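You operate a simulated robot arm through the tools that you are given. There is no shell and no other tool. Be economical: measure what you need, move in short steps, check, and stop when the job is done.

The job below is to be done with a simulated two-armed robot. You get a single attempt, and the scene is never put back.

TASK
Swap the rusty roller for the longer new one and shut the clip.
Fine: power off first; the old roller goes in the waste tray.

Only the result counts: the job must be done as asked and must still hold three seconds after the hand-in. Knocking over, shifting, dropping, spilling or breaking anything else fails it.

THE ROBOT
Two 7-joint arms with fingered hands on one trunk, on a base that drives. Base frame: it is fixed to the floor where the robot stands at the start and does not move with it; the origin is under the middle of the robot, x ahead of it, y to its left, z up. Lengths are in mm, angles in degrees, forces in N, time in s.
The left shoulder is at the start at [70, 169, 1268], the right one opposite. With the tool pointing down near the work surface each hand reaches from about 100 to 320 mm from the robot's upright axis, wherever it stands, measured 20 degrees to its own side. Places, roughly: lane power knob [500, 0, 1000]; load [2500, 500, 750]; new roller [1250, 1500, 500]; roller clip [2400, 1600, 600]; roller cradle [2600, 1300, 500]; rusty roller [2500, 1250, 500]; waste tray [1900, 1600, 500]. Payload 3.4 kg a hand.
The TCP of each hand is the grasp point between the finger pads, 23 mm short of the fingertips. In the tool frame z runs along the fingers and y along their closing line. The gripper opens to 116 mm. The gripper's body begins 65 mm behind the TCP. The gripper is a hand of 4 fingers: y runs from the thumb to the fingers, the wrist lies at [0, 0, -211] in the tool frame, and closing takes about 1.5 s.
Orientation is that of the tool frame in the base frame, as [roll, pitch, yaw] about the fixed x, y, z axes, in that order (R = Rz(yaw) Ry(pitch) Rx(roll)). With the fingers straight down and closing along the base's y, the tool's x points along the base's -x, its y along +y and its z along -z.

THE INTERFACE
- The arms move only by the tool move_arm. It takes "left_deltas", "right_deltas" or both (then of equal length, played together; a hand with none holds still); each is a list that holds one entry, the list of rows, each a list of 7 numbers: the shift along the base's x, y, z in mm, then the turn, a rotation vector about the base's x, y, z in degrees, then the opening in per cent of the stroke, from 0 (shut) to 100 (fully open). In form: [[[x, y, z, rx, ry, rz, gripper], ...]]. A call has 1 to 8 rows; each row shifts and turns the commanded pose from where the row before left it. Each row takes 0.2 s and may step no farther than 50 mm and 8.6 degrees from the row before; otherwise, or with a gripper value out of range, the whole call is refused. Where a pose cannot be reached the arm comes as near as it can. A force on the tool above 90 N (or 10 N above the force at the start of the call, whichever is more), or a blocked arm, ends the call early, and 0.2 s more pass. The fingers move at their own pace (about 153 mm/s each) and stop on an object; they squeeze with about 29 N. The grip force told is the motor's: it shows also when the fingers shut on nothing. Time passes only in rows, and 0.2 s behind the last, so rows that do not move let the fingers close. The reply holds the time, the measured pose of the TCP, the force on the tool along the base axes, the opening and the grip force, in the units named above and with some noise, with the torque about the TCP (base axes, N m) and any sound that the robot's microphone picked up, and new pictures: "pictures" is both (left out), scene, wrist or none (wrist: the cameras of the hands that moved).
- Cameras (640 x 400 px; columns grow to the right, rows downward): "scene" is now at [132.9, 0, 1486.7]; the picture's right is [0.01, -1.00, 0.00], its down [-0.68, -0.00, -0.73] and it looks along [0.73, 0.00, -0.68] (base axes); focal length 252 px, centre (320, 200). "left" rides on the left gripper at [-69, 1, -90] in its tool frame; the picture's right is [-0.01, -1.00, 0.00], its down [0.79, -0.01, -0.61] and it looks along [0.61, -0.01, 0.79] (tool axes); focal length 251 px, centre (320, 200). "right" rides on the right gripper at [69, 1, -90] in its tool frame; the picture's right is [-0.01, 1.00, 0.00], its down [-0.79, -0.01, -0.61] and it looks along [-0.61, 0.00, 0.79] (tool axes); focal length 251 px, centre (320, 200). There is no depth. A picture from a camera that has moved, and an enlarged one, comes with that camera's place and axes in the base frame and with its lens.
- slide_trunk(by): slides the trunk up (or, below 0, down) by that many mm; the arms and the scene camera ride with it, the base frame stays. It gives what a move gives, with no picture.
- steer(legs): drives the robot by 1 to 6 legs, each [ahead, left, turn to the left] in mm, mm and degrees, along the robot's own axes; the way and the turn of a leg run together, so that a leg with both is an arc; at most 1500 mm and 180 degrees a leg. The arms and the cameras ride along, it lands a little off, and it stops where it bumps. It gives what a move gives, and a new picture of the scene camera.
- hand_shape(shape, hand): the hand has 4 fingers and takes this shape, open, in about a second: jaw (thumb against the fingers, like two jaws); tri (thumb and two fingers); tip (a fingertip pinch); poke (one finger out to press); point (the index stretched); flat (the hand flat); cup (the hand cupped); fist (a fist). The gripper value then closes the fingers along that shape, each until it touches; the sizes above hold for jaw. It gives what a move gives, with no picture.
- head_to(pan, tilt): turns the head with the scene camera to pan (to the left, within 86 degrees either way) and tilt (down, from -29 to 69), counted from straight ahead of the robot. It gives what a move gives, and a new picture of the scene camera.
- inspect(camera, box): a new picture of the part [left, top, right, bottom] of that camera's present view, enlarged. The clock stands still meanwhile.
- sign_off(): hands the job in; it is judged then, once.

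Go step by step. Nothing tells you exact positions but the pictures and the camera data: compare them with the known pose of the tool, close in by small moves and look again before you grip or let go. The budget is 120 turns and 260 pictures, counting those below and the enlarged ones. Unless the task says otherwise, let go and move clear before handing in, and close with one line.

The tools are called after "Emit:" as name(argument=value, ...) on one line, values as JSON. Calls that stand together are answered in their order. move_arm: Moves the arms, as the interface text tells. Its arguments: {"type":"object","properties":{"left_deltas":{"type":"array","items":{"type":"array","items":{"type":"array","items":{"type":"number"}}}},"right_deltas":{"type":"array","items":{"type":"array","items":{"type":"array","items":{"type":"number"}}}},"pictures":{"type":"string","enum":["both","scene","wrist","none"]}},"required":[]} The other tools are called the same way: slide_trunk (by) slides the trunk up or down; hand_shape (shape, hand) gives the hand a shape; steer (legs) drives the base; head_to (pan, tilt) turns the head that bears the scene camera; inspect (camera, box) takes an enlarged picture of a part of a camera's view; sign_off () hands the job in.

At the start:

```text
time_s: 0.0
left_ee_pos: [438.7, 210.2, 1248.4]
left_orientation: [-180.0, 0.0, -179.9]
left_contact_force: [0.5, 0.8, -0.6]
left_ft_torque: [-0.02, -0.03, -0.01]
left_opening: 116.0
left_grasp_force: 0.0
left_shape: jaw
right_ee_pos: [440.7, -226.5, 1302.2]
right_orientation: [179.9, -0.1, 179.8]
right_contact_force: [-0.7, -0.1, 0.3]
right_ft_torque: [0.02, -0.01, 0.0]
right_opening: 115.7
right_grasp_force: 0.1
right_shape: jaw
trunk travel left (down, up): [-775.0, 165.0]
robot x, y, heading: [-0.7, 1.9, 0.1]
head pan, tilt: [0.3, 42.9]
```

scene: 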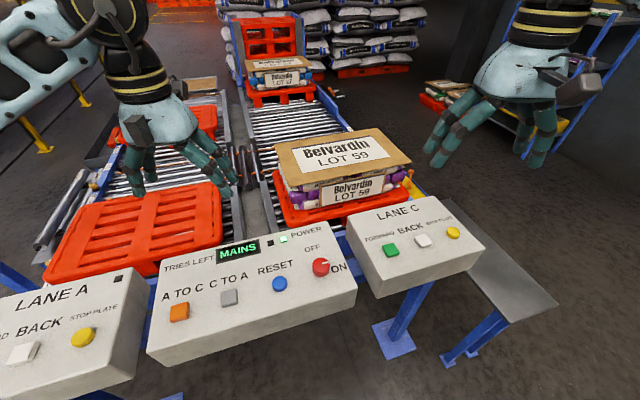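
right: 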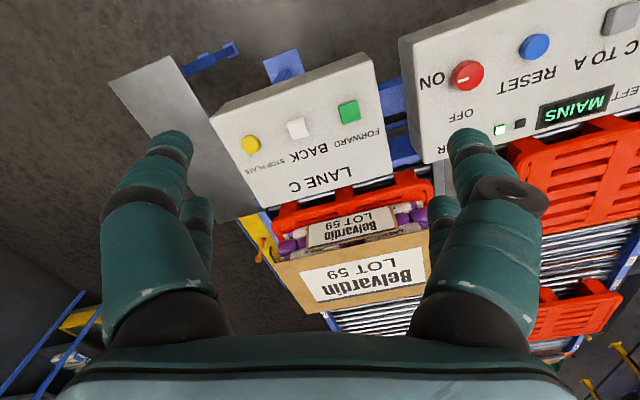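
left: 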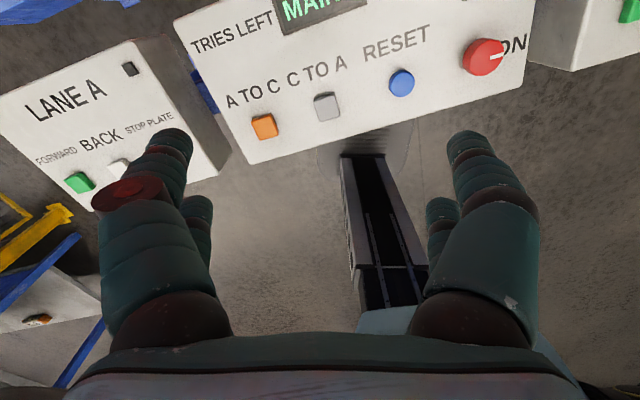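

I see the control panels ahead with the red power knob, its mark pointing at ON. I'll look closer at the knob and then around toward the left, where the rollers should be.

Emit:
inspect(camera="scene", box=[140, 200, 380, 350])

Emit:
head_to(pan=35, tilt=25)

```text
2.67 times, centred on (260, 275) of scene
camera zoom: at [132.9, 0.0, 1486.7], right [0.01, -1.0, 0.0], down [-0.68, 0.0, -0.73], along [0.73, 0.0, -0.68], focal length 673 px, centre (480, 0)
```

zoom: 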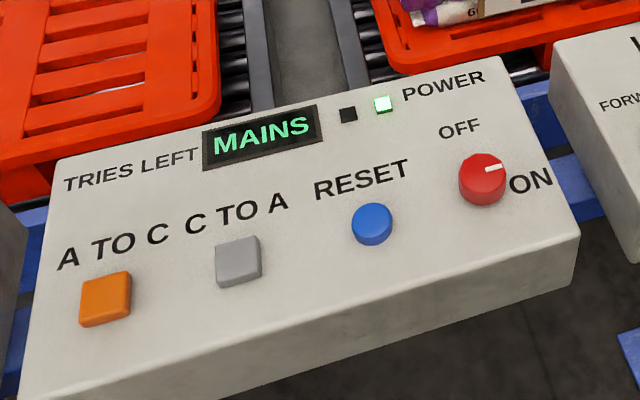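

```text
time_s: 1.0
left_ee_pos: [438.0, 209.5, 1248.5]
left_orientation: [-180.0, 0.1, 179.9]
left_contact_force: [-0.2, 0.4, -0.2]
left_ft_torque: [0.01, 0.0, -0.02]
left_opening: 115.9
left_grasp_force: 0.0
left_shape: jaw
right_ee_pos: [442.1, -227.1, 1303.8]
right_orientation: [179.9, 0.1, 179.8]
right_contact_force: [-0.5, 0.0, 0.0]
right_ft_torque: [0.01, 0.02, -0.02]
right_opening: 115.9
right_grasp_force: 0.1
right_shape: jaw
trunk travel left (down, up): [-775.0, 165.0]
robot x, y, heading: [-2.0, -0.9, 0.1]
head pan, tilt: [35.0, 25.0]
camera scene: at [125.4, 52.2, 1514.2], right [0.57, -0.82, 0.0], down [-0.35, -0.24, -0.91], along [0.74, 0.52, -0.42], focal length 252 px, centre (320, 200)
```

scene: 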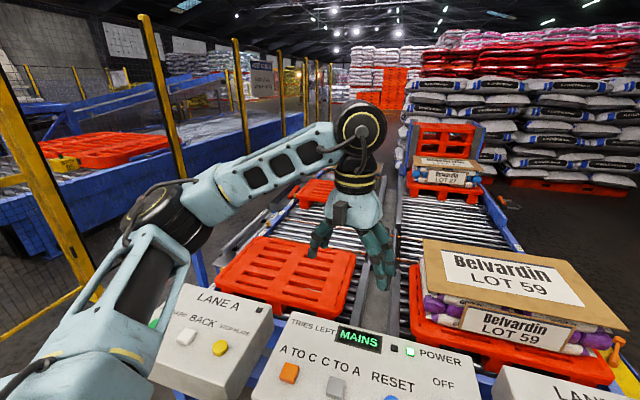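

The knob is at about [458, -2, 972] by two views, mark to the right at ON, OFF counter-clockwise from it. I'll shape the right hand to a pinch and bring it above the knob.

Emit:
hand_shape(shape="tip", hand="right")

Emit:
head_to(pan=0, tilt=50)

Emit:
move_arm(right_deltas=[[[0, 45, -30, 0, 0, 0, 100], [0, 45, -30, 0, 0, 0, 100], [4, 45, -30, 0, 0, 0, 100], [4, 45, -20, 0, 0, 0, 100], [4, 45, -20, 0, 0, 0, 100]]], left_deltas=[[[0, 30, 0, 0, 0, 0, 100], [0, 30, 0, 0, 0, 0, 100], [0, 30, 0, 0, 0, 0, 100], [0, 30, 0, 0, 0, 0, 100], [0, 0, 0, 0, 0, 0, 100]]])

```text
time_s: 1.9
left_ee_pos: [437.5, 209.1, 1248.2]
left_orientation: [180.0, -0.1, -180.0]
left_contact_force: [0.2, -0.6, -0.3]
left_ft_torque: [0.02, -0.02, -0.03]
left_opening: 115.9
left_grasp_force: 0.1
left_shape: jaw
right_ee_pos: [440.8, -226.3, 1303.7]
right_orientation: [-180.0, 0.0, 179.8]
right_contact_force: [1.0, 0.3, -0.1]
right_ft_torque: [-0.01, 0.0, 0.0]
right_opening: 116.2
right_grasp_force: 0.0
right_shape: tip
trunk travel left (down, up): [-775.0, 165.0]
robot x, y, heading: [-3.1, 1.4, -0.3]
head pan, tilt: [35.0, 25.0]
```

```text
time_s: 2.9
left_ee_pos: [438.8, 208.8, 1248.9]
left_orientation: [180.0, 0.1, 180.0]
left_contact_force: [-0.6, -0.3, 0.0]
left_ft_torque: [0.01, -0.06, -0.04]
left_opening: 116.0
left_grasp_force: 0.0
left_shape: jaw
right_ee_pos: [442.3, -226.0, 1302.6]
right_orientation: [180.0, 0.0, 179.8]
right_contact_force: [0.3, 0.3, 0.8]
right_ft_torque: [-0.01, 0.02, 0.01]
right_opening: 115.7
right_grasp_force: 0.0
right_shape: tip
trunk travel left (down, up): [-775.0, 165.0]
robot x, y, heading: [-4.5, -0.3, 0.0]
head pan, tilt: [0.0, 50.0]
camera scene: at [126.9, -0.4, 1476.8], right [0.0, -1.0, 0.0], down [-0.77, 0.0, -0.64], along [0.64, 0.0, -0.77], focal length 252 px, centre (320, 200)
```

scene: 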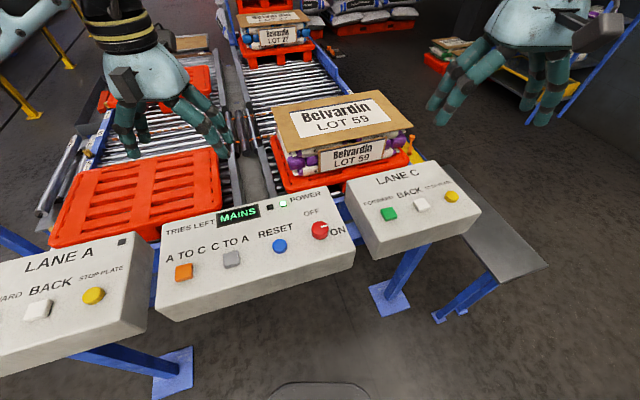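

```text
refused: row 1 steps farther than a row can; nothing moved
```

The row was too long a step; I'll repeat with shorter ones.

Emit:
move_arm(right_deltas=[[[0, 38, -28, 0, 0, 0, 100], [0, 38, -28, 0, 0, 0, 100], [4, 38, -28, 0, 0, 0, 100], [4, 38, -28, 0, 0, 0, 100], [4, 38, -28, 0, 0, 0, 100], [4, 36, -20, 0, 0, 0, 100]]], left_deltas=[[[0, 30, 0, 0, 0, 0, 100], [0, 30, 0, 0, 0, 0, 100], [0, 30, 0, 0, 0, 0, 100], [0, 30, 0, 0, 0, 0, 100], [0, 0, 0, 0, 0, 0, 100], [0, 0, 0, 0, 0, 0, 100]]])

```text
time_s: 4.3
left_ee_pos: [440.7, 330.7, 1246.4]
left_orientation: [-179.9, -0.1, 179.9]
left_contact_force: [-0.7, -0.3, 0.4]
left_ft_torque: [0.01, -0.02, 0.0]
left_opening: 115.9
left_grasp_force: 0.1
left_shape: jaw
right_ee_pos: [456.3, 0.4, 1142.5]
right_orientation: [179.9, 0.0, 179.8]
right_contact_force: [0.8, -0.1, -0.4]
right_ft_torque: [-0.03, 0.01, -0.04]
right_opening: 115.9
right_grasp_force: 0.1
right_shape: tip
trunk travel left (down, up): [-775.0, 165.0]
robot x, y, heading: [1.9, 6.2, 0.3]
head pan, tilt: [0.0, 50.0]
camera scene: at [127.5, 1.2, 1476.7], right [0.0, -1.0, 0.0], down [-0.77, 0.0, -0.64], along [0.64, 0.0, -0.77], focal length 252 px, centre (320, 200)
camera right: at [386.7, 2.1, 1232.7], right [0.01, 1.0, 0.0], down [0.79, -0.01, 0.61], along [0.61, -0.01, -0.79], focal length 251 px, centre (320, 200)
camera left: at [508.5, 333.2, 1337.1], right [0.01, -1.0, 0.0], down [-0.79, -0.01, 0.61], along [-0.61, -0.01, -0.79], focal length 251 px, centre (320, 200)
```

scene: 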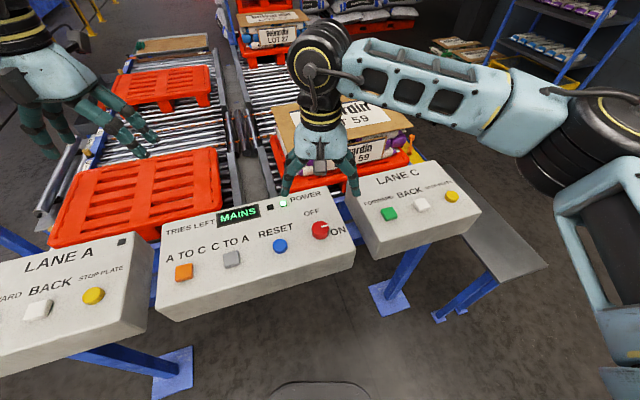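
right: 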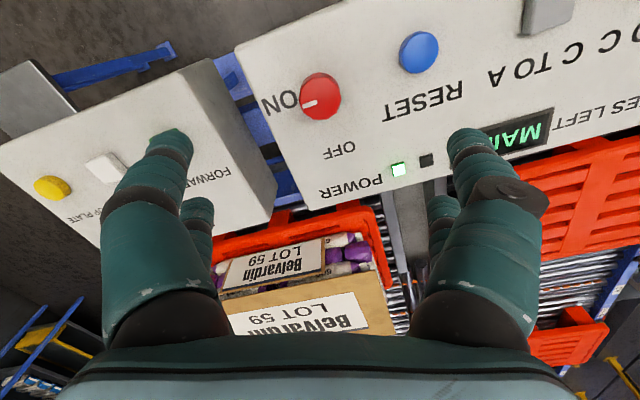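
left: 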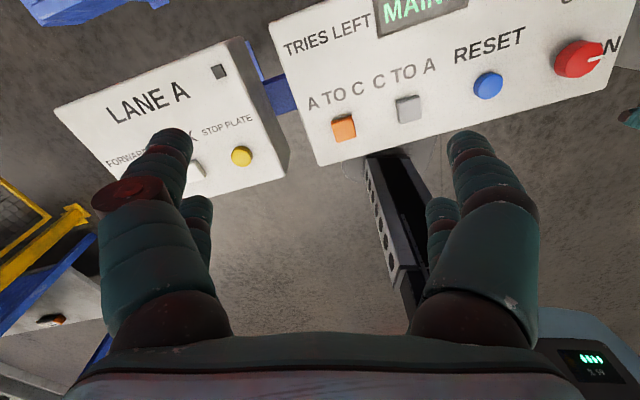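

By three views the panel is level at about z 948, the knob top near 972, and OFF lies 90° counter-clockwise of ON. I'll pre-turn the right hand -44° above the knob and lower it partway.

Emit:
move_arm(right_deltas=[[[0, 0, -20, 0, 0, -8, 80], [0, 0, -20, 0, 0, -8, 75], [0, 0, -20, 0, 0, -8, 70], [0, 0, -20, 0, 0, -8, 70], [1, 0, -20, 0, 0, -8, 70], [0, 0, -10, 0, 0, -4, 70]]])

```text
time_s: 5.7
left_ee_pos: [439.6, 329.7, 1247.8]
left_orientation: [-180.0, 0.0, -180.0]
left_contact_force: [-0.3, 0.8, -0.2]
left_ft_torque: [-0.01, -0.01, -0.02]
left_opening: 116.0
left_grasp_force: 0.1
left_shape: jaw
right_ee_pos: [468.9, -1.7, 1058.4]
right_orientation: [179.9, -1.0, 141.0]
right_contact_force: [-0.7, -0.1, 0.7]
right_ft_torque: [-0.03, 0.01, -0.03]
right_opening: 81.2
right_grasp_force: 0.1
right_shape: tip
right hand out of reach, approached as far as the arm can: row 5, 6
trunk travel left (down, up): [-775.0, 165.0]
robot x, y, heading: [-0.3, -1.6, -0.1]
head pan, tilt: [0.0, 50.0]
camera scene: at [127.0, -1.2, 1476.8], right [0.0, -1.0, 0.0], down [-0.77, 0.0, -0.64], along [0.64, 0.0, -0.77], focal length 252 px, centre (320, 200)
camera right: at [416.1, 42.8, 1151.1], right [0.64, 0.77, 0.0], down [0.62, -0.51, 0.59], along [0.46, -0.38, -0.81], focal length 251 px, centre (320, 200)
```

scene: 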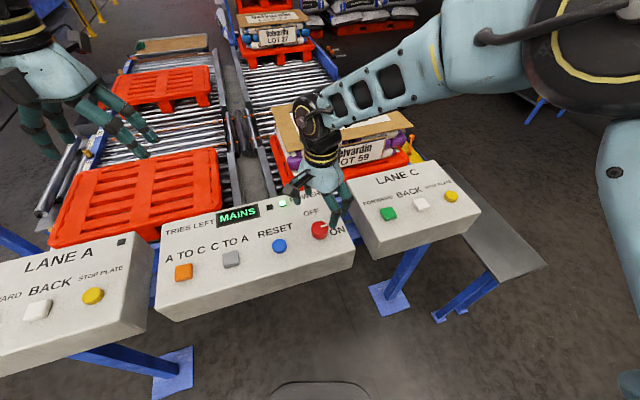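
right: 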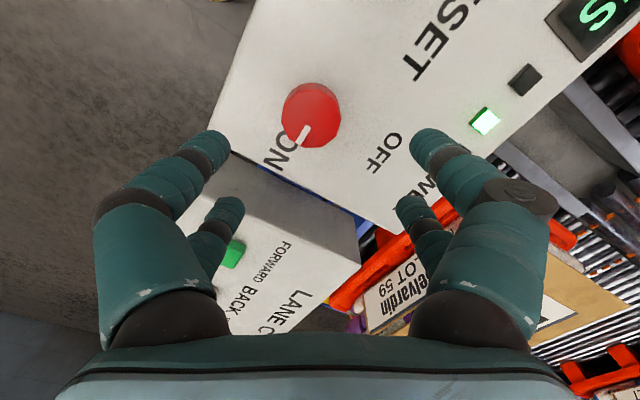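

The right arm is at its limit there, so I'll draw the hand back and drive the robot a little closer.

Emit:
move_arm(right_deltas=[[[-45, 0, 10, 0, 0, 0, 70], [-45, 0, 10, 0, 0, 0, 70], [-40, 0, 10, 0, 0, 0, 70]]], pictures="none")

Emit:
steer(legs=[[120, 0, 0]])

```text
time_s: 6.5
left_ee_pos: [438.4, 330.2, 1247.4]
left_orientation: [-179.9, 0.1, -179.9]
left_contact_force: [0.2, 0.8, 0.7]
left_ft_torque: [-0.04, 0.0, 0.0]
left_opening: 115.9
left_grasp_force: 0.1
left_shape: jaw
right_ee_pos: [336.3, 1.1, 1086.8]
right_orientation: [179.9, -1.1, 141.2]
right_contact_force: [-0.3, -0.2, -0.4]
right_ft_torque: [0.03, -0.01, 0.0]
right_opening: 81.3
right_grasp_force: 0.0
right_shape: tip
trunk travel left (down, up): [-775.0, 165.0]
robot x, y, heading: [1.7, 0.3, 0.2]
head pan, tilt: [0.0, 50.0]
```

```text
time_s: 7.8
left_ee_pos: [557.9, 329.4, 1248.3]
left_orientation: [180.0, 0.1, -180.0]
left_contact_force: [-0.7, -1.0, -1.3]
left_ft_torque: [0.02, 0.0, 0.02]
left_opening: 115.9
left_grasp_force: 0.1
left_shape: jaw
right_ee_pos: [456.7, -0.1, 1087.7]
right_orientation: [179.9, -0.8, 141.1]
right_contact_force: [-0.2, 0.0, 0.8]
right_ft_torque: [-0.03, -0.03, -0.02]
right_opening: 81.5
right_grasp_force: 0.0
right_shape: tip
trunk travel left (down, up): [-775.0, 165.0]
robot x, y, heading: [119.1, 0.5, -0.1]
head pan, tilt: [0.0, 50.0]
camera scene: at [244.9, -0.7, 1477.0], right [0.0, -1.0, 0.0], down [-0.76, 0.0, -0.64], along [0.64, 0.0, -0.76], focal length 252 px, centre (320, 200)
```

scene: 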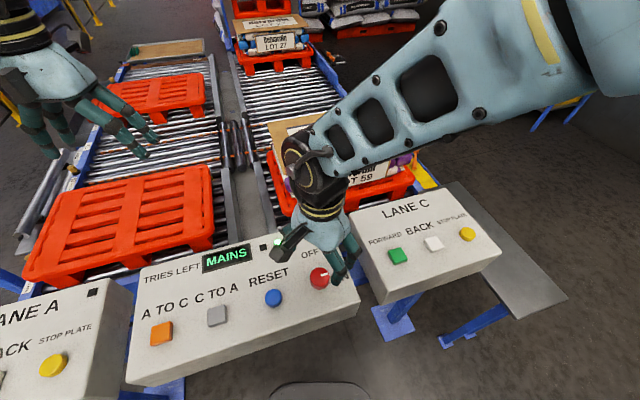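

The hand is now over the knob; I'll lower it to about z 1010 and check the alignment.

Emit:
move_arm(right_deltas=[[[0, 0, -40, 0, 0, -2, 70], [0, 0, -35, 0, 0, -2, 70], [0, 0, 0, 0, 0, 0, 70]]])

```text
time_s: 8.6
left_ee_pos: [561.0, 329.4, 1247.8]
left_orientation: [180.0, 0.0, -180.0]
left_contact_force: [0.2, -0.2, 0.1]
left_ft_torque: [-0.02, 0.02, -0.02]
left_opening: 115.8
left_grasp_force: 0.1
left_shape: jaw
right_ee_pos: [469.2, 6.8, 1028.1]
right_orientation: [176.9, -2.9, 135.4]
right_contact_force: [-0.2, -0.3, 0.2]
right_ft_torque: [0.03, -0.02, 0.01]
right_opening: 81.5
right_grasp_force: 0.1
right_shape: tip
trunk travel left (down, up): [-775.0, 165.0]
robot x, y, heading: [123.5, -4.3, -0.3]
head pan, tilt: [0.0, 50.0]
camera scene: at [248.4, -1.4, 1476.7], right [0.0, -1.0, 0.0], down [-0.77, 0.0, -0.64], along [0.64, 0.0, -0.77], focal length 252 px, centre (320, 200)
camera right: at [419.9, 48.9, 1122.6], right [0.71, 0.7, 0.05], down [0.56, -0.61, 0.57], along [0.43, -0.37, -0.82], focal length 251 px, centre (320, 200)
```

scene: 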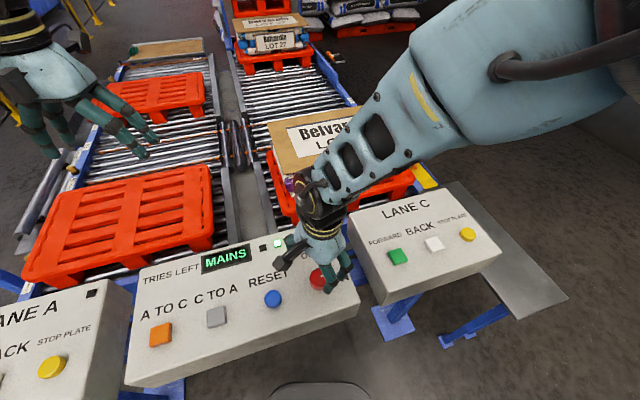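
right: 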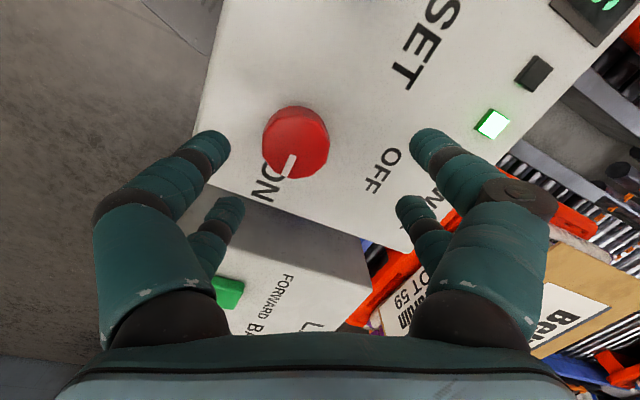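

The arm bends off its command this low, so I'll raise the hand and lower the trunk 150 mm for a better posture.

Emit:
move_arm(right_deltas=[[[-10, -6, 40, 0, 0, 0, 70], [0, 0, 45, 0, 0, 0, 70], [0, 0, 45, 0, 0, 0, 70], [0, 0, 20, 0, 0, 0, 70]]], left_deltas=[[[-40, 0, 0, 0, 0, 0, 100], [-40, 0, 20, 0, 0, 0, 100], [-40, 0, 40, 0, 0, 0, 100], [0, 0, 40, 0, 0, 0, 100]]], pictures="none")

Emit:
slide_trunk(by=-150)

Emit:
move_arm(right_deltas=[[[0, 0, 0, 0, 0, 0, 70]]])

```text
refused: row 3 steps farther than a row can; nothing moved
```

```text
time_s: 9.4
left_ee_pos: [555.9, 330.1, 1190.2]
left_orientation: [-180.0, 0.1, 180.0]
left_contact_force: [0.0, -0.7, 0.6]
left_ft_torque: [0.0, -0.01, 0.01]
left_opening: 115.8
left_grasp_force: 0.1
left_shape: jaw
right_ee_pos: [470.0, 8.8, 974.8]
right_orientation: [176.2, -3.2, 134.8]
right_contact_force: [-4.6, 6.1, 31.6]
right_ft_torque: [-1.54, 1.09, -0.38]
right_opening: 81.7
right_grasp_force: 0.2
right_shape: tip
trunk travel left (down, up): [-716.0, 224.0]
robot x, y, heading: [124.1, 2.4, -0.2]
head pan, tilt: [0.0, 50.0]
stopped: the force on the tool passed its limit at 145 N (the readings are from after the stop); the commanded pose is now the measured one
```

```text
time_s: 9.8
left_ee_pos: [557.1, 331.7, 1189.4]
left_orientation: [-179.9, 0.0, -179.9]
left_contact_force: [-0.1, -0.2, -0.2]
left_ft_torque: [0.0, -0.01, 0.0]
left_opening: 116.2
left_grasp_force: 0.0
left_shape: jaw
right_ee_pos: [471.7, 9.7, 974.6]
right_orientation: [176.3, -3.1, 134.7]
right_contact_force: [-1.3, 3.0, 34.2]
right_ft_torque: [-1.66, 1.14, -0.14]
right_opening: 81.4
right_grasp_force: 0.0
right_shape: tip
trunk travel left (down, up): [-716.0, 224.0]
robot x, y, heading: [120.8, 3.1, -0.3]
head pan, tilt: [0.0, 50.0]
camera scene: at [243.9, 0.6, 1418.7], right [0.0, -1.0, 0.0], down [-0.76, 0.0, -0.64], along [0.64, 0.0, -0.76], focal length 252 px, centre (320, 200)
camera right: at [422.1, 51.8, 1069.5], right [0.72, 0.69, 0.07], down [0.55, -0.62, 0.56], along [0.43, -0.37, -0.83], focal length 251 px, centre (320, 200)
```

scene: 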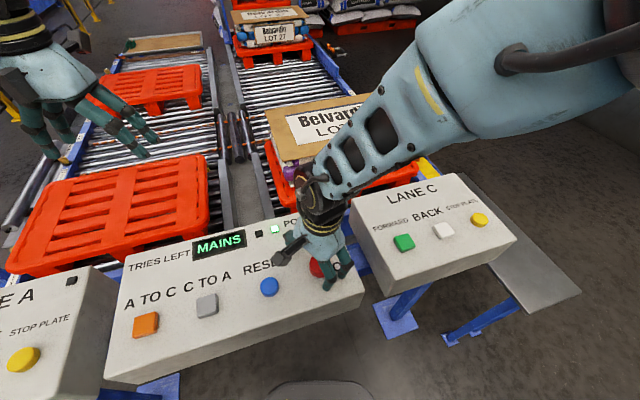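
right: 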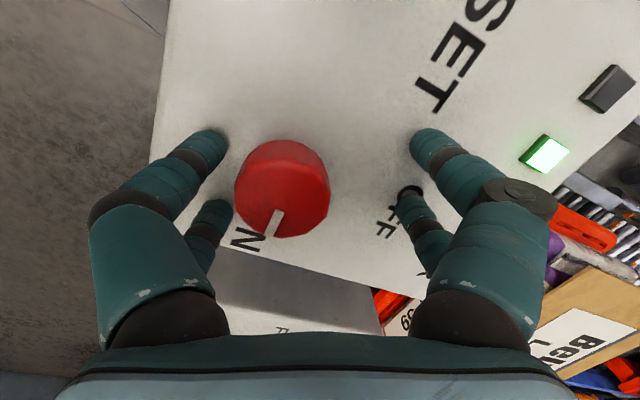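

The fingertips rest on the panel around the knob (no harm seen). I'll lift a bit, centre on the knob, level the hand, and look.

Emit:
move_arm(right_deltas=[[[0, 0, 12, 0, 0, 0, 70], [-12, -8, 0, 0, 0, 0, 70], [0, 0, 0, 0, 0, 0, 70]]])

```text
time_s: 10.6
left_ee_pos: [560.7, 329.5, 1189.1]
left_orientation: [179.9, 0.0, 180.0]
left_contact_force: [-0.4, 0.5, 0.0]
left_ft_torque: [0.01, 0.03, -0.02]
left_opening: 115.9
left_grasp_force: 0.1
left_shape: jaw
right_ee_pos: [461.7, -0.6, 982.6]
right_orientation: [176.8, -3.0, 135.1]
right_contact_force: [0.4, 0.1, 0.2]
right_ft_torque: [0.03, -0.01, -0.01]
right_opening: 81.3
right_grasp_force: 0.0
right_shape: tip
trunk travel left (down, up): [-716.0, 224.0]
robot x, y, heading: [119.4, 1.7, -0.2]
head pan, tilt: [0.0, 50.0]
camera scene: at [247.8, -0.5, 1418.0], right [0.0, -1.0, 0.0], down [-0.77, 0.0, -0.64], along [0.64, 0.0, -0.77], focal length 252 px, centre (320, 200)
camera right: at [411.6, 42.2, 1077.6], right [0.71, 0.7, 0.06], down [0.55, -0.61, 0.56], along [0.43, -0.37, -0.82], focal length 251 px, centre (320, 200)
```

scene: 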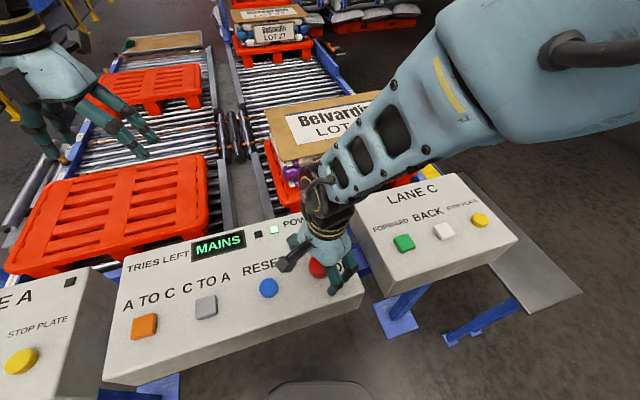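
right: 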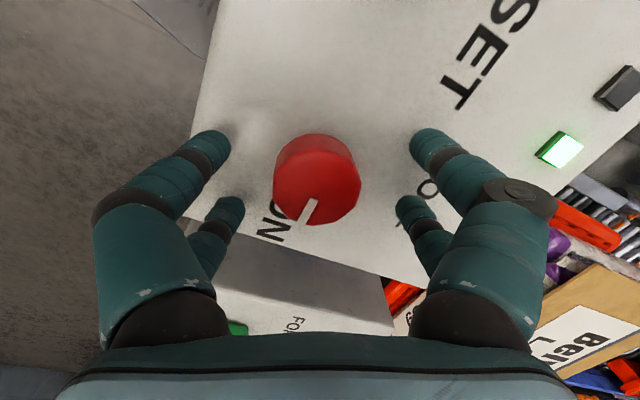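

The knob sits centred between the finger pairs. I'll lower 5 mm and close.

Emit:
move_arm(right_deltas=[[[-1, 1, -5, 0, 0, 0, 70], [0, 0, 0, 0, 0, 0, 0], [0, 0, 0, 0, 0, 0, 0], [0, 0, 0, 0, 0, 0, 0], [0, 0, 0, 0, 0, 0, 0], [0, 0, 0, 0, 0, 0, 0]]], pictures="wrist")

```text
time_s: 12.0
left_ee_pos: [560.8, 330.1, 1188.5]
left_orientation: [180.0, 0.0, -180.0]
left_contact_force: [-0.1, 0.2, -0.4]
left_ft_torque: [-0.02, 0.01, 0.03]
left_opening: 115.7
left_grasp_force: 0.0
left_shape: jaw
right_ee_pos: [459.3, 0.8, 979.1]
right_orientation: [176.6, -3.1, 134.9]
right_contact_force: [1.8, 1.8, 2.2]
right_ft_torque: [0.08, -0.05, 0.15]
right_opening: 21.3
right_grasp_force: 28.9
right_shape: tip
trunk travel left (down, up): [-716.0, 224.0]
robot x, y, heading: [116.2, -0.9, -0.3]
head pan, tilt: [0.0, 50.0]
camera right: at [411.4, 43.9, 1073.3], right [0.72, 0.7, 0.06], down [0.55, -0.62, 0.56], along [0.43, -0.37, -0.83], focal length 251 px, centre (320, 200)
```

right: 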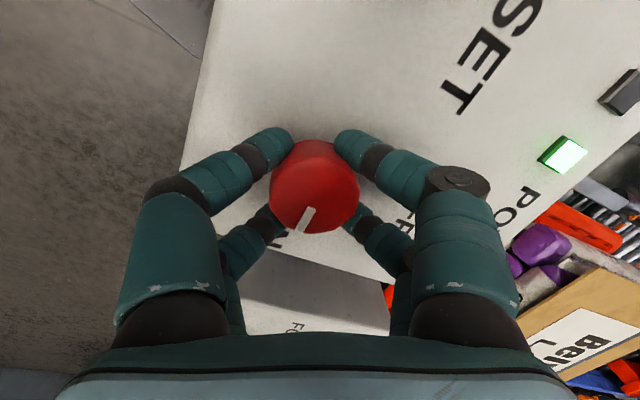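

The knob is held by all four fingers. I'll turn it counter-clockwise.

Emit:
move_arm(right_deltas=[[[0, 0, 0, 0, 0, 8, 0], [0, 0, 0, 0, 0, 8, 0], [0, 0, 0, 0, 0, 8, 0], [0, 0, 0, 0, 0, 8, 0], [0, 0, 0, 0, 0, 8, 0], [0, 0, 0, 0, 0, 8, 0]]], pictures="both")

```text
time_s: 13.4
left_ee_pos: [559.5, 331.3, 1187.4]
left_orientation: [-179.9, 0.0, 180.0]
left_contact_force: [-0.2, -0.8, 0.6]
left_ft_torque: [-0.02, -0.02, -0.02]
left_opening: 115.9
left_grasp_force: 0.0
left_shape: jaw
right_ee_pos: [458.8, 1.8, 978.7]
right_orientation: [176.7, -2.9, -176.8]
right_contact_force: [2.7, 8.7, 12.5]
right_ft_torque: [0.28, -0.02, -0.04]
right_opening: 21.0
right_grasp_force: 29.1
right_shape: tip
trunk travel left (down, up): [-716.0, 224.0]
robot x, y, heading: [119.6, -1.5, -0.0]
head pan, tilt: [0.0, 50.0]
camera scene: at [247.2, 1.9, 1418.1], right [0.0, -1.0, 0.0], down [-0.77, 0.0, -0.64], along [0.64, 0.0, -0.77], focal length 252 px, centre (320, 200)
camera right: at [394.9, -4.7, 1072.8], right [-0.04, 1.0, 0.06], down [0.83, 0.0, 0.56], along [0.56, 0.07, -0.82], focal length 251 px, centre (320, 200)
```

scene: 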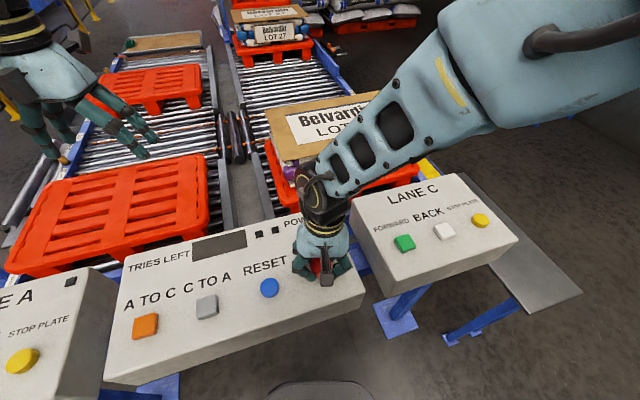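
right: 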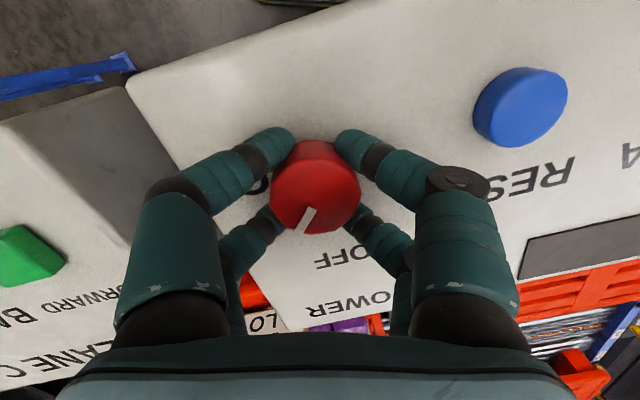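

The MAINS display has gone dark; I'll turn on to the OFF mark so it sits fully.

Emit:
move_arm(right_deltas=[[[0, 0, 0, 0, 0, 8, 0], [0, 0, 0, 0, 0, 8, 0], [0, 0, 0, 0, 0, 8, 0], [0, 0, 0, 0, 0, 8, 0], [0, 0, 0, 0, 0, 6, 0], [0, 0, 0, 0, 0, 0, 0]]], pictures="both")

```text
time_s: 14.8
left_ee_pos: [558.4, 333.0, 1189.4]
left_orientation: [-179.8, 0.1, 180.0]
left_contact_force: [0.5, 0.2, -0.2]
left_ft_torque: [0.0, 0.01, 0.03]
left_opening: 115.9
left_grasp_force: 0.1
left_shape: jaw
right_ee_pos: [458.0, 2.1, 978.0]
right_orientation: [176.8, -3.1, -139.0]
right_contact_force: [-5.6, 10.1, 9.0]
right_ft_torque: [0.28, 0.16, 0.03]
right_opening: 21.2
right_grasp_force: 29.1
right_shape: tip
trunk travel left (down, up): [-716.0, 224.0]
robot x, y, heading: [121.0, -2.4, 0.1]
head pan, tilt: [0.0, 50.0]
camera scene: at [244.9, 2.1, 1418.3], right [0.0, -1.0, 0.0], down [-0.76, 0.0, -0.64], along [0.64, 0.0, -0.76], focal length 252 px, centre (320, 200)
camera right: at [411.8, -41.8, 1072.9], right [-0.65, 0.76, 0.06], down [0.65, 0.51, 0.56], along [0.4, 0.4, -0.83], focal length 251 px, centre (320, 200)
```

scene: 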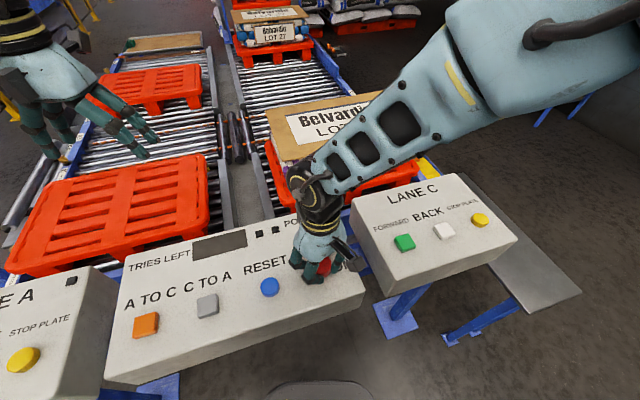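
right: 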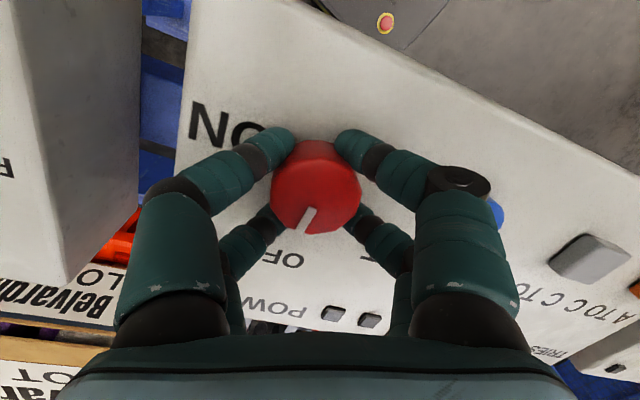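

The mark now points at OFF and the display is dead. I'll open, lift clear and check.

Emit:
move_arm(right_deltas=[[[0, 0, 0, 0, 0, 0, 60], [0, 0, 0, 0, 0, 0, 60], [0, 0, 0, 0, 0, 0, 60], [0, 0, 40, 0, 0, 0, 60], [0, 0, 45, 0, 0, -8, 60], [0, -20, 45, 0, 0, -8, 60], [0, -20, 45, 0, 0, -8, 60], [0, -20, 45, 0, 0, -8, 60]]], pictures="both")

Emit:
inspect(camera="scene", box=[220, 180, 400, 320])

```text
time_s: 16.6
left_ee_pos: [559.4, 327.3, 1188.5]
left_orientation: [179.9, 0.0, -180.0]
left_contact_force: [0.7, -0.3, 0.1]
left_ft_torque: [0.02, -0.01, 0.0]
left_opening: 115.9
left_grasp_force: 0.1
left_shape: jaw
right_ee_pos: [457.6, -60.5, 1200.3]
right_orientation: [176.6, -2.9, -171.2]
right_contact_force: [-0.5, 0.0, 0.6]
right_ft_torque: [0.04, -0.01, 0.02]
right_opening: 69.4
right_grasp_force: 0.1
right_shape: tip
trunk travel left (down, up): [-716.0, 224.0]
robot x, y, heading: [121.3, -3.2, 0.0]
head pan, tilt: [0.0, 50.0]
camera scene: at [246.9, -2.5, 1418.1], right [0.0, -1.0, 0.0], down [-0.77, 0.0, -0.64], along [0.64, 0.0, -0.77], focal length 252 px, centre (320, 200)
camera right: at [394.5, -74.2, 1294.4], right [-0.14, 0.99, 0.06], down [0.82, 0.08, 0.56], along [0.55, 0.13, -0.82], focal length 251 px, centre (320, 200)
```

scene: 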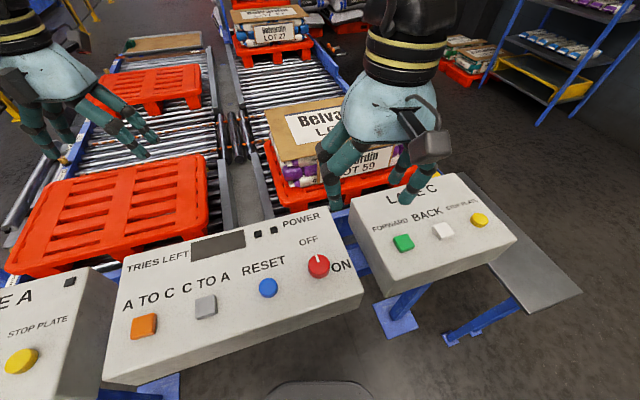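
right: 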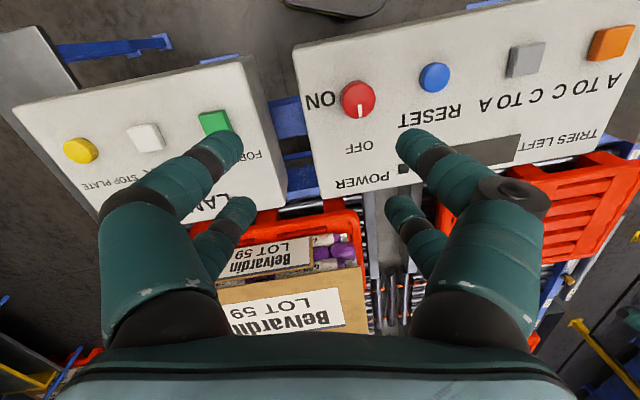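

```text
2.86 times, centred on (310, 250) of scene
camera zoom: at [246.9, -2.5, 1418.1], right [0.0, -1.0, 0.0], down [-0.77, 0.0, -0.64], along [0.64, 0.0, -0.77], focal length 721 px, centre (349, 57)
```

zoom: 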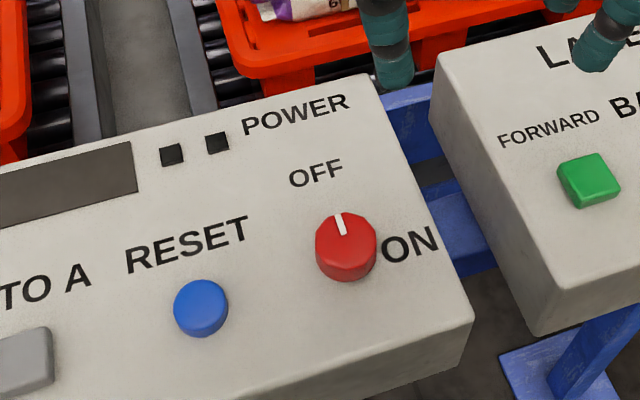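

Power is off. Next I back away from the panel and look to the left for the roller area.

Emit:
hand_shape(shape="jaw", hand="right")

Emit:
steer(legs=[[-350, 0, 0]])

Emit:
head_to(pan=50, tilt=25)

Emit:
head_to(pan=80, tilt=35)

```text
time_s: 17.5
left_ee_pos: [559.9, 330.7, 1188.6]
left_orientation: [179.9, 0.0, 179.9]
left_contact_force: [-0.2, 0.1, 0.0]
left_ft_torque: [0.03, -0.03, 0.0]
left_opening: 115.6
left_grasp_force: 0.1
left_shape: jaw
right_ee_pos: [458.5, -59.5, 1199.5]
right_orientation: [176.6, -3.0, -171.1]
right_contact_force: [0.0, -0.1, 0.1]
right_ft_torque: [0.0, 0.01, 0.0]
right_opening: 115.8
right_grasp_force: 0.0
right_shape: jaw
trunk travel left (down, up): [-716.0, 224.0]
robot x, y, heading: [119.7, -2.3, 0.0]
head pan, tilt: [0.0, 50.0]
```

```text
time_s: 19.8
left_ee_pos: [207.3, 331.2, 1188.8]
left_orientation: [179.9, -0.1, -179.8]
left_contact_force: [-1.4, -0.2, 0.2]
left_ft_torque: [0.01, -0.03, 0.03]
left_opening: 115.7
left_grasp_force: 0.1
left_shape: jaw
right_ee_pos: [106.7, -58.1, 1199.2]
right_orientation: [176.6, -3.1, -170.7]
right_contact_force: [0.1, 0.3, 0.0]
right_ft_torque: [0.03, -0.03, 0.01]
right_opening: 115.9
right_grasp_force: 0.1
right_shape: jaw
trunk travel left (down, up): [-716.0, 224.0]
robot x, y, heading: [-229.1, -2.0, -0.2]
head pan, tilt: [0.0, 50.0]
camera scene: at [-104.4, -0.4, 1418.0], right [0.0, -1.0, 0.0], down [-0.77, 0.0, -0.64], along [0.64, 0.0, -0.77], focal length 252 px, centre (320, 200)
```

scene: 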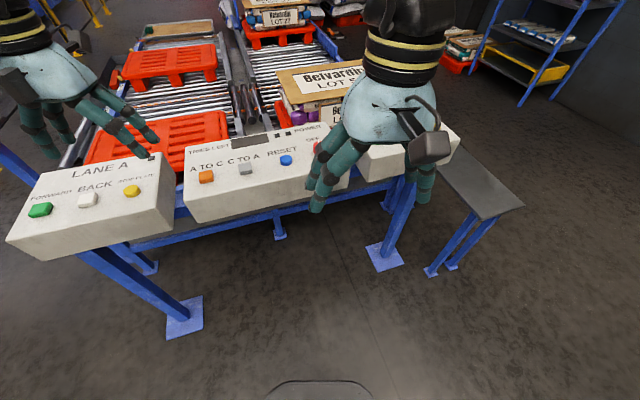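

```text
time_s: 21.0
left_ee_pos: [206.3, 331.6, 1188.2]
left_orientation: [179.9, 0.0, -179.8]
left_contact_force: [-0.2, -1.3, -0.7]
left_ft_torque: [-0.02, -0.05, -0.03]
left_opening: 115.8
left_grasp_force: 0.0
left_shape: jaw
right_ee_pos: [106.1, -58.3, 1199.5]
right_orientation: [176.6, -3.1, -170.7]
right_contact_force: [-0.2, 0.2, 0.0]
right_ft_torque: [0.02, -0.01, -0.02]
right_opening: 116.0
right_grasp_force: 0.0
right_shape: jaw
trunk travel left (down, up): [-716.0, 224.0]
robot x, y, heading: [-229.9, 3.7, 0.1]
head pan, tilt: [50.0, 25.0]
camera scene: at [-123.4, 70.1, 1455.5], right [0.77, -0.64, 0.0], down [-0.27, -0.32, -0.91], along [0.58, 0.69, -0.42], focal length 252 px, centre (320, 200)
```

scene: 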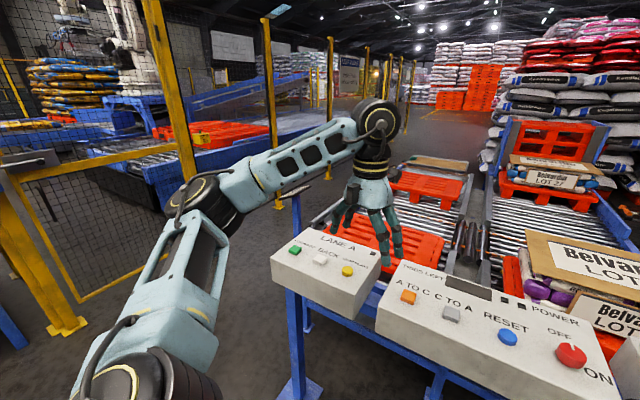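

```text
time_s: 21.9
left_ee_pos: [206.4, 330.8, 1188.5]
left_orientation: [-180.0, 0.0, -179.8]
left_contact_force: [0.6, 0.2, -0.3]
left_ft_torque: [0.03, 0.05, -0.02]
left_opening: 115.8
left_grasp_force: 0.1
left_shape: jaw
right_ee_pos: [106.4, -57.5, 1199.5]
right_orientation: [176.7, -3.0, -170.9]
right_contact_force: [0.3, 1.0, -0.3]
right_ft_torque: [-0.02, 0.01, -0.04]
right_opening: 115.8
right_grasp_force: 0.1
right_shape: jaw
trunk travel left (down, up): [-716.0, 224.0]
robot x, y, heading: [-233.6, -1.0, -0.0]
head pan, tilt: [80.0, 35.0]
camera scene: at [-167.4, 86.2, 1439.9], right [0.98, -0.17, 0.0], down [-0.1, -0.56, -0.82], along [0.14, 0.81, -0.57], focal length 252 px, centre (320, 200)
```

scene: 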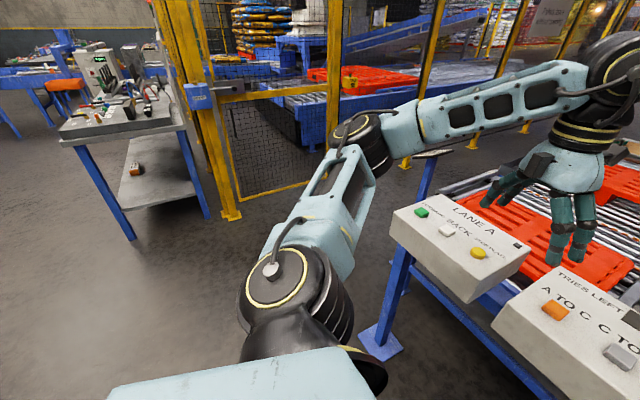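

The aisle lies between lane A and the yellow fence, with the lanes running ahead and turned about 20° to the left. I'll strafe left into the aisle mouth, turn along it and look.

Emit:
steer(legs=[[0, 1350, 0], [0, 0, 20]])

Emit:
head_to(pan=0, tilt=25)

```text
time_s: 29.7
left_ee_pos: [45.4, 1802.9, 1188.2]
left_orientation: [-180.0, 0.0, -158.7]
left_contact_force: [0.1, -0.4, 0.8]
left_ft_torque: [0.0, -0.01, -0.01]
left_opening: 115.7
left_grasp_force: 0.1
left_shape: jaw
right_ee_pos: [90.8, 1404.2, 1199.2]
right_orientation: [176.6, -3.0, -149.7]
right_contact_force: [-0.8, -0.8, 0.0]
right_ft_torque: [-0.01, 0.01, 0.03]
right_opening: 115.9
right_grasp_force: 0.1
right_shape: jaw
trunk travel left (down, up): [-716.0, 224.0]
robot x, y, heading: [-244.6, 1335.8, 21.3]
head pan, tilt: [80.0, 35.0]
camera scene: at [-216.4, 1440.6, 1439.9], right [0.98, 0.19, 0.0], down [0.11, -0.56, -0.82], along [-0.16, 0.8, -0.57], focal length 252 px, centre (320, 200)
```

scene: 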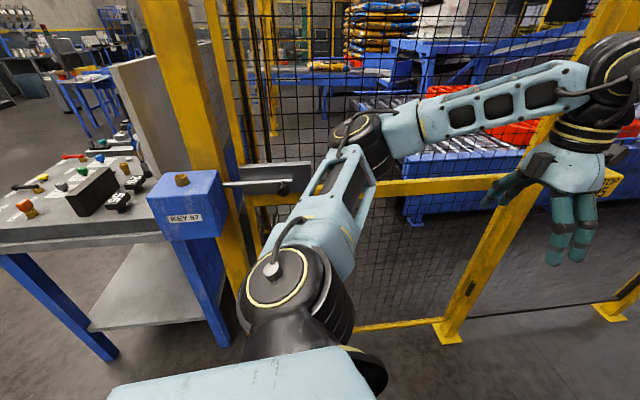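

```text
time_s: 31.3
left_ee_pos: [43.8, 1802.9, 1188.9]
left_orientation: [180.0, 0.0, -158.8]
left_contact_force: [-0.4, -0.4, 0.0]
left_ft_torque: [0.02, 0.01, 0.04]
left_opening: 115.9
left_grasp_force: 0.0
left_shape: jaw
right_ee_pos: [89.9, 1405.0, 1199.9]
right_orientation: [176.6, -2.9, -149.8]
right_contact_force: [-0.8, -0.4, 0.6]
right_ft_torque: [0.01, 0.01, 0.01]
right_opening: 115.9
right_grasp_force: 0.1
right_shape: jaw
trunk travel left (down, up): [-716.0, 224.0]
robot x, y, heading: [-245.3, 1339.3, 21.1]
head pan, tilt: [0.0, 25.0]
camera scene: at [-113.8, 1388.1, 1455.6], right [0.36, -0.93, 0.0], down [-0.39, -0.15, -0.91], along [0.84, 0.33, -0.42], focal length 252 px, centre (320, 200)
```

scene: 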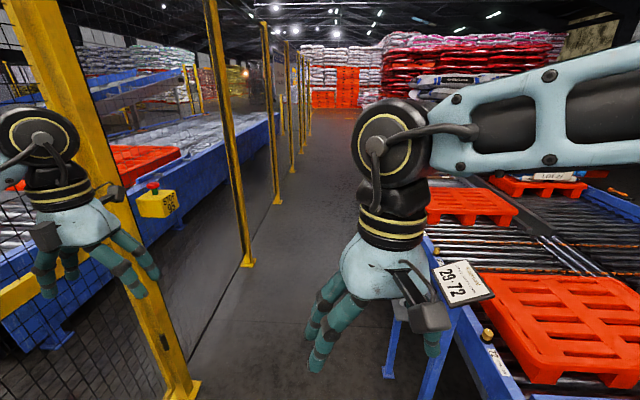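

The aisle between lane and fence is about a metre wide. I'll drive up it, staying centred, and look to the right for the new roller.

Emit:
steer(legs=[[0, 110, -0.7], [1000, 0, 0]])

Emit:
head_to(pan=-35, tilt=40)

```text
time_s: 37.3
left_ee_pos: [947.3, 2262.6, 1188.7]
left_orientation: [-179.9, 0.0, -159.0]
left_contact_force: [-1.2, 0.1, -0.1]
left_ft_torque: [0.04, 0.02, 0.04]
left_opening: 115.9
left_grasp_force: 0.1
left_shape: jaw
right_ee_pos: [991.6, 1863.2, 1200.4]
right_orientation: [176.6, -3.0, -150.0]
right_contact_force: [0.3, -0.6, -0.8]
right_ft_torque: [0.02, 0.02, 0.03]
right_opening: 115.9
right_grasp_force: 0.2
right_shape: jaw
trunk travel left (down, up): [-716.0, 224.0]
robot x, y, heading: [654.1, 1796.1, 20.8]
head pan, tilt: [0.0, 25.0]
camera scene: at [786.9, 1846.9, 1455.7], right [0.36, -0.93, 0.0], down [-0.39, -0.15, -0.91], along [0.85, 0.32, -0.42], focal length 252 px, centre (320, 200)
```

scene: 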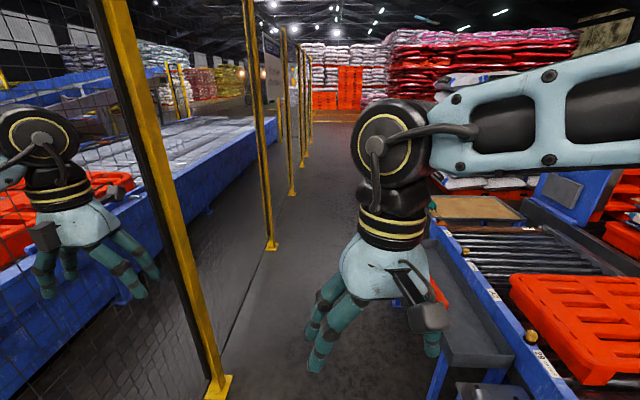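

```text
time_s: 38.3
left_ee_pos: [947.8, 2262.5, 1189.2]
left_orientation: [179.9, 0.0, -158.9]
left_contact_force: [-0.3, -0.2, -0.3]
left_ft_torque: [0.0, 0.0, 0.0]
left_opening: 116.1
left_grasp_force: 0.1
left_shape: jaw
right_ee_pos: [990.0, 1862.1, 1199.2]
right_orientation: [176.7, -2.9, -149.9]
right_contact_force: [0.1, 0.8, 0.1]
right_ft_torque: [-0.01, 0.01, -0.01]
right_opening: 115.9
right_grasp_force: 0.1
right_shape: jaw
trunk travel left (down, up): [-716.0, 224.0]
robot x, y, heading: [655.4, 1795.4, 21.3]
head pan, tilt: [-35.0, 40.0]
camera scene: at [783.7, 1793.5, 1432.3], right [-0.24, -0.97, 0.0], down [-0.62, 0.16, -0.77], along [0.74, -0.19, -0.64], focal length 252 px, centre (320, 200)
```

scene: 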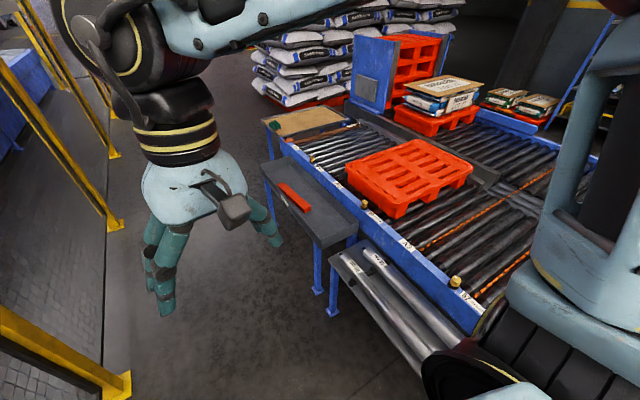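

I see two spare rollers with tags on a rack, a dark shelf with a red tool on it, and the lane rollers with rusty-looking lines. I'll zoom in.

Emit:
inspect(camera="scene", box=[320, 220, 480, 380])

Emit:
inspect(camera="scene", box=[250, 90, 440, 260])

Emit:
inspect(camera="scene", box=[380, 140, 600, 320])

```text
2.50 times, centred on (400, 300) of scene
camera zoom: at [783.7, 1793.5, 1432.3], right [-0.24, -0.97, 0.0], down [-0.62, 0.16, -0.77], along [0.74, -0.19, -0.64], focal length 631 px, centre (120, -50)
```

zoom: 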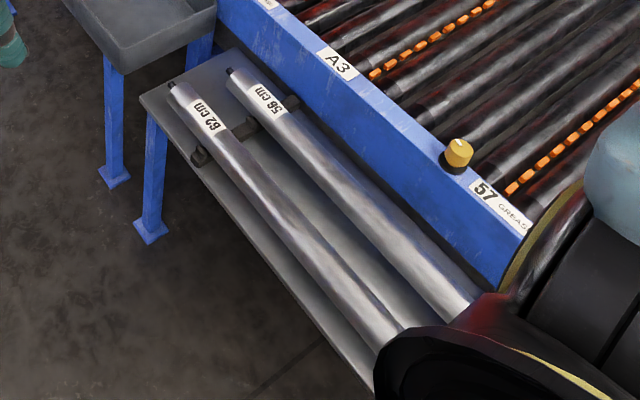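

```text
2.35 times, centred on (345, 175) of scene
camera zoom: at [783.7, 1793.5, 1432.3], right [-0.24, -0.97, 0.0], down [-0.62, 0.16, -0.77], along [0.74, -0.19, -0.64], focal length 594 px, centre (261, 259)
```

zoom: 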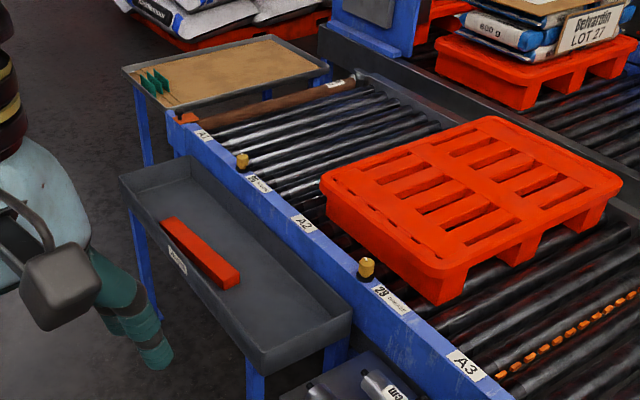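

```text
2.22 times, centred on (490, 230) of scene
camera zoom: at [783.7, 1793.5, 1432.3], right [-0.24, -0.97, 0.0], down [-0.62, 0.16, -0.77], along [0.74, -0.19, -0.64], focal length 561 px, centre (-58, 133)
```

zoom: 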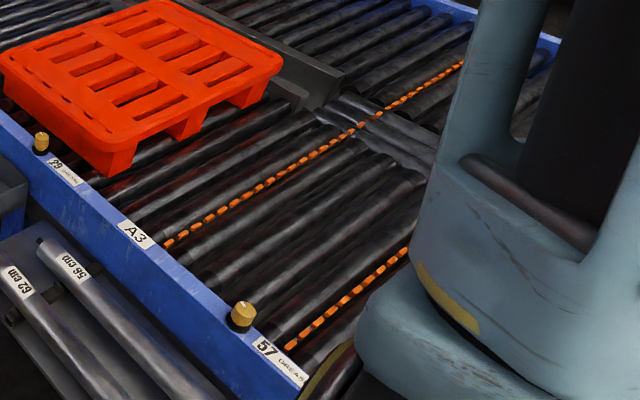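

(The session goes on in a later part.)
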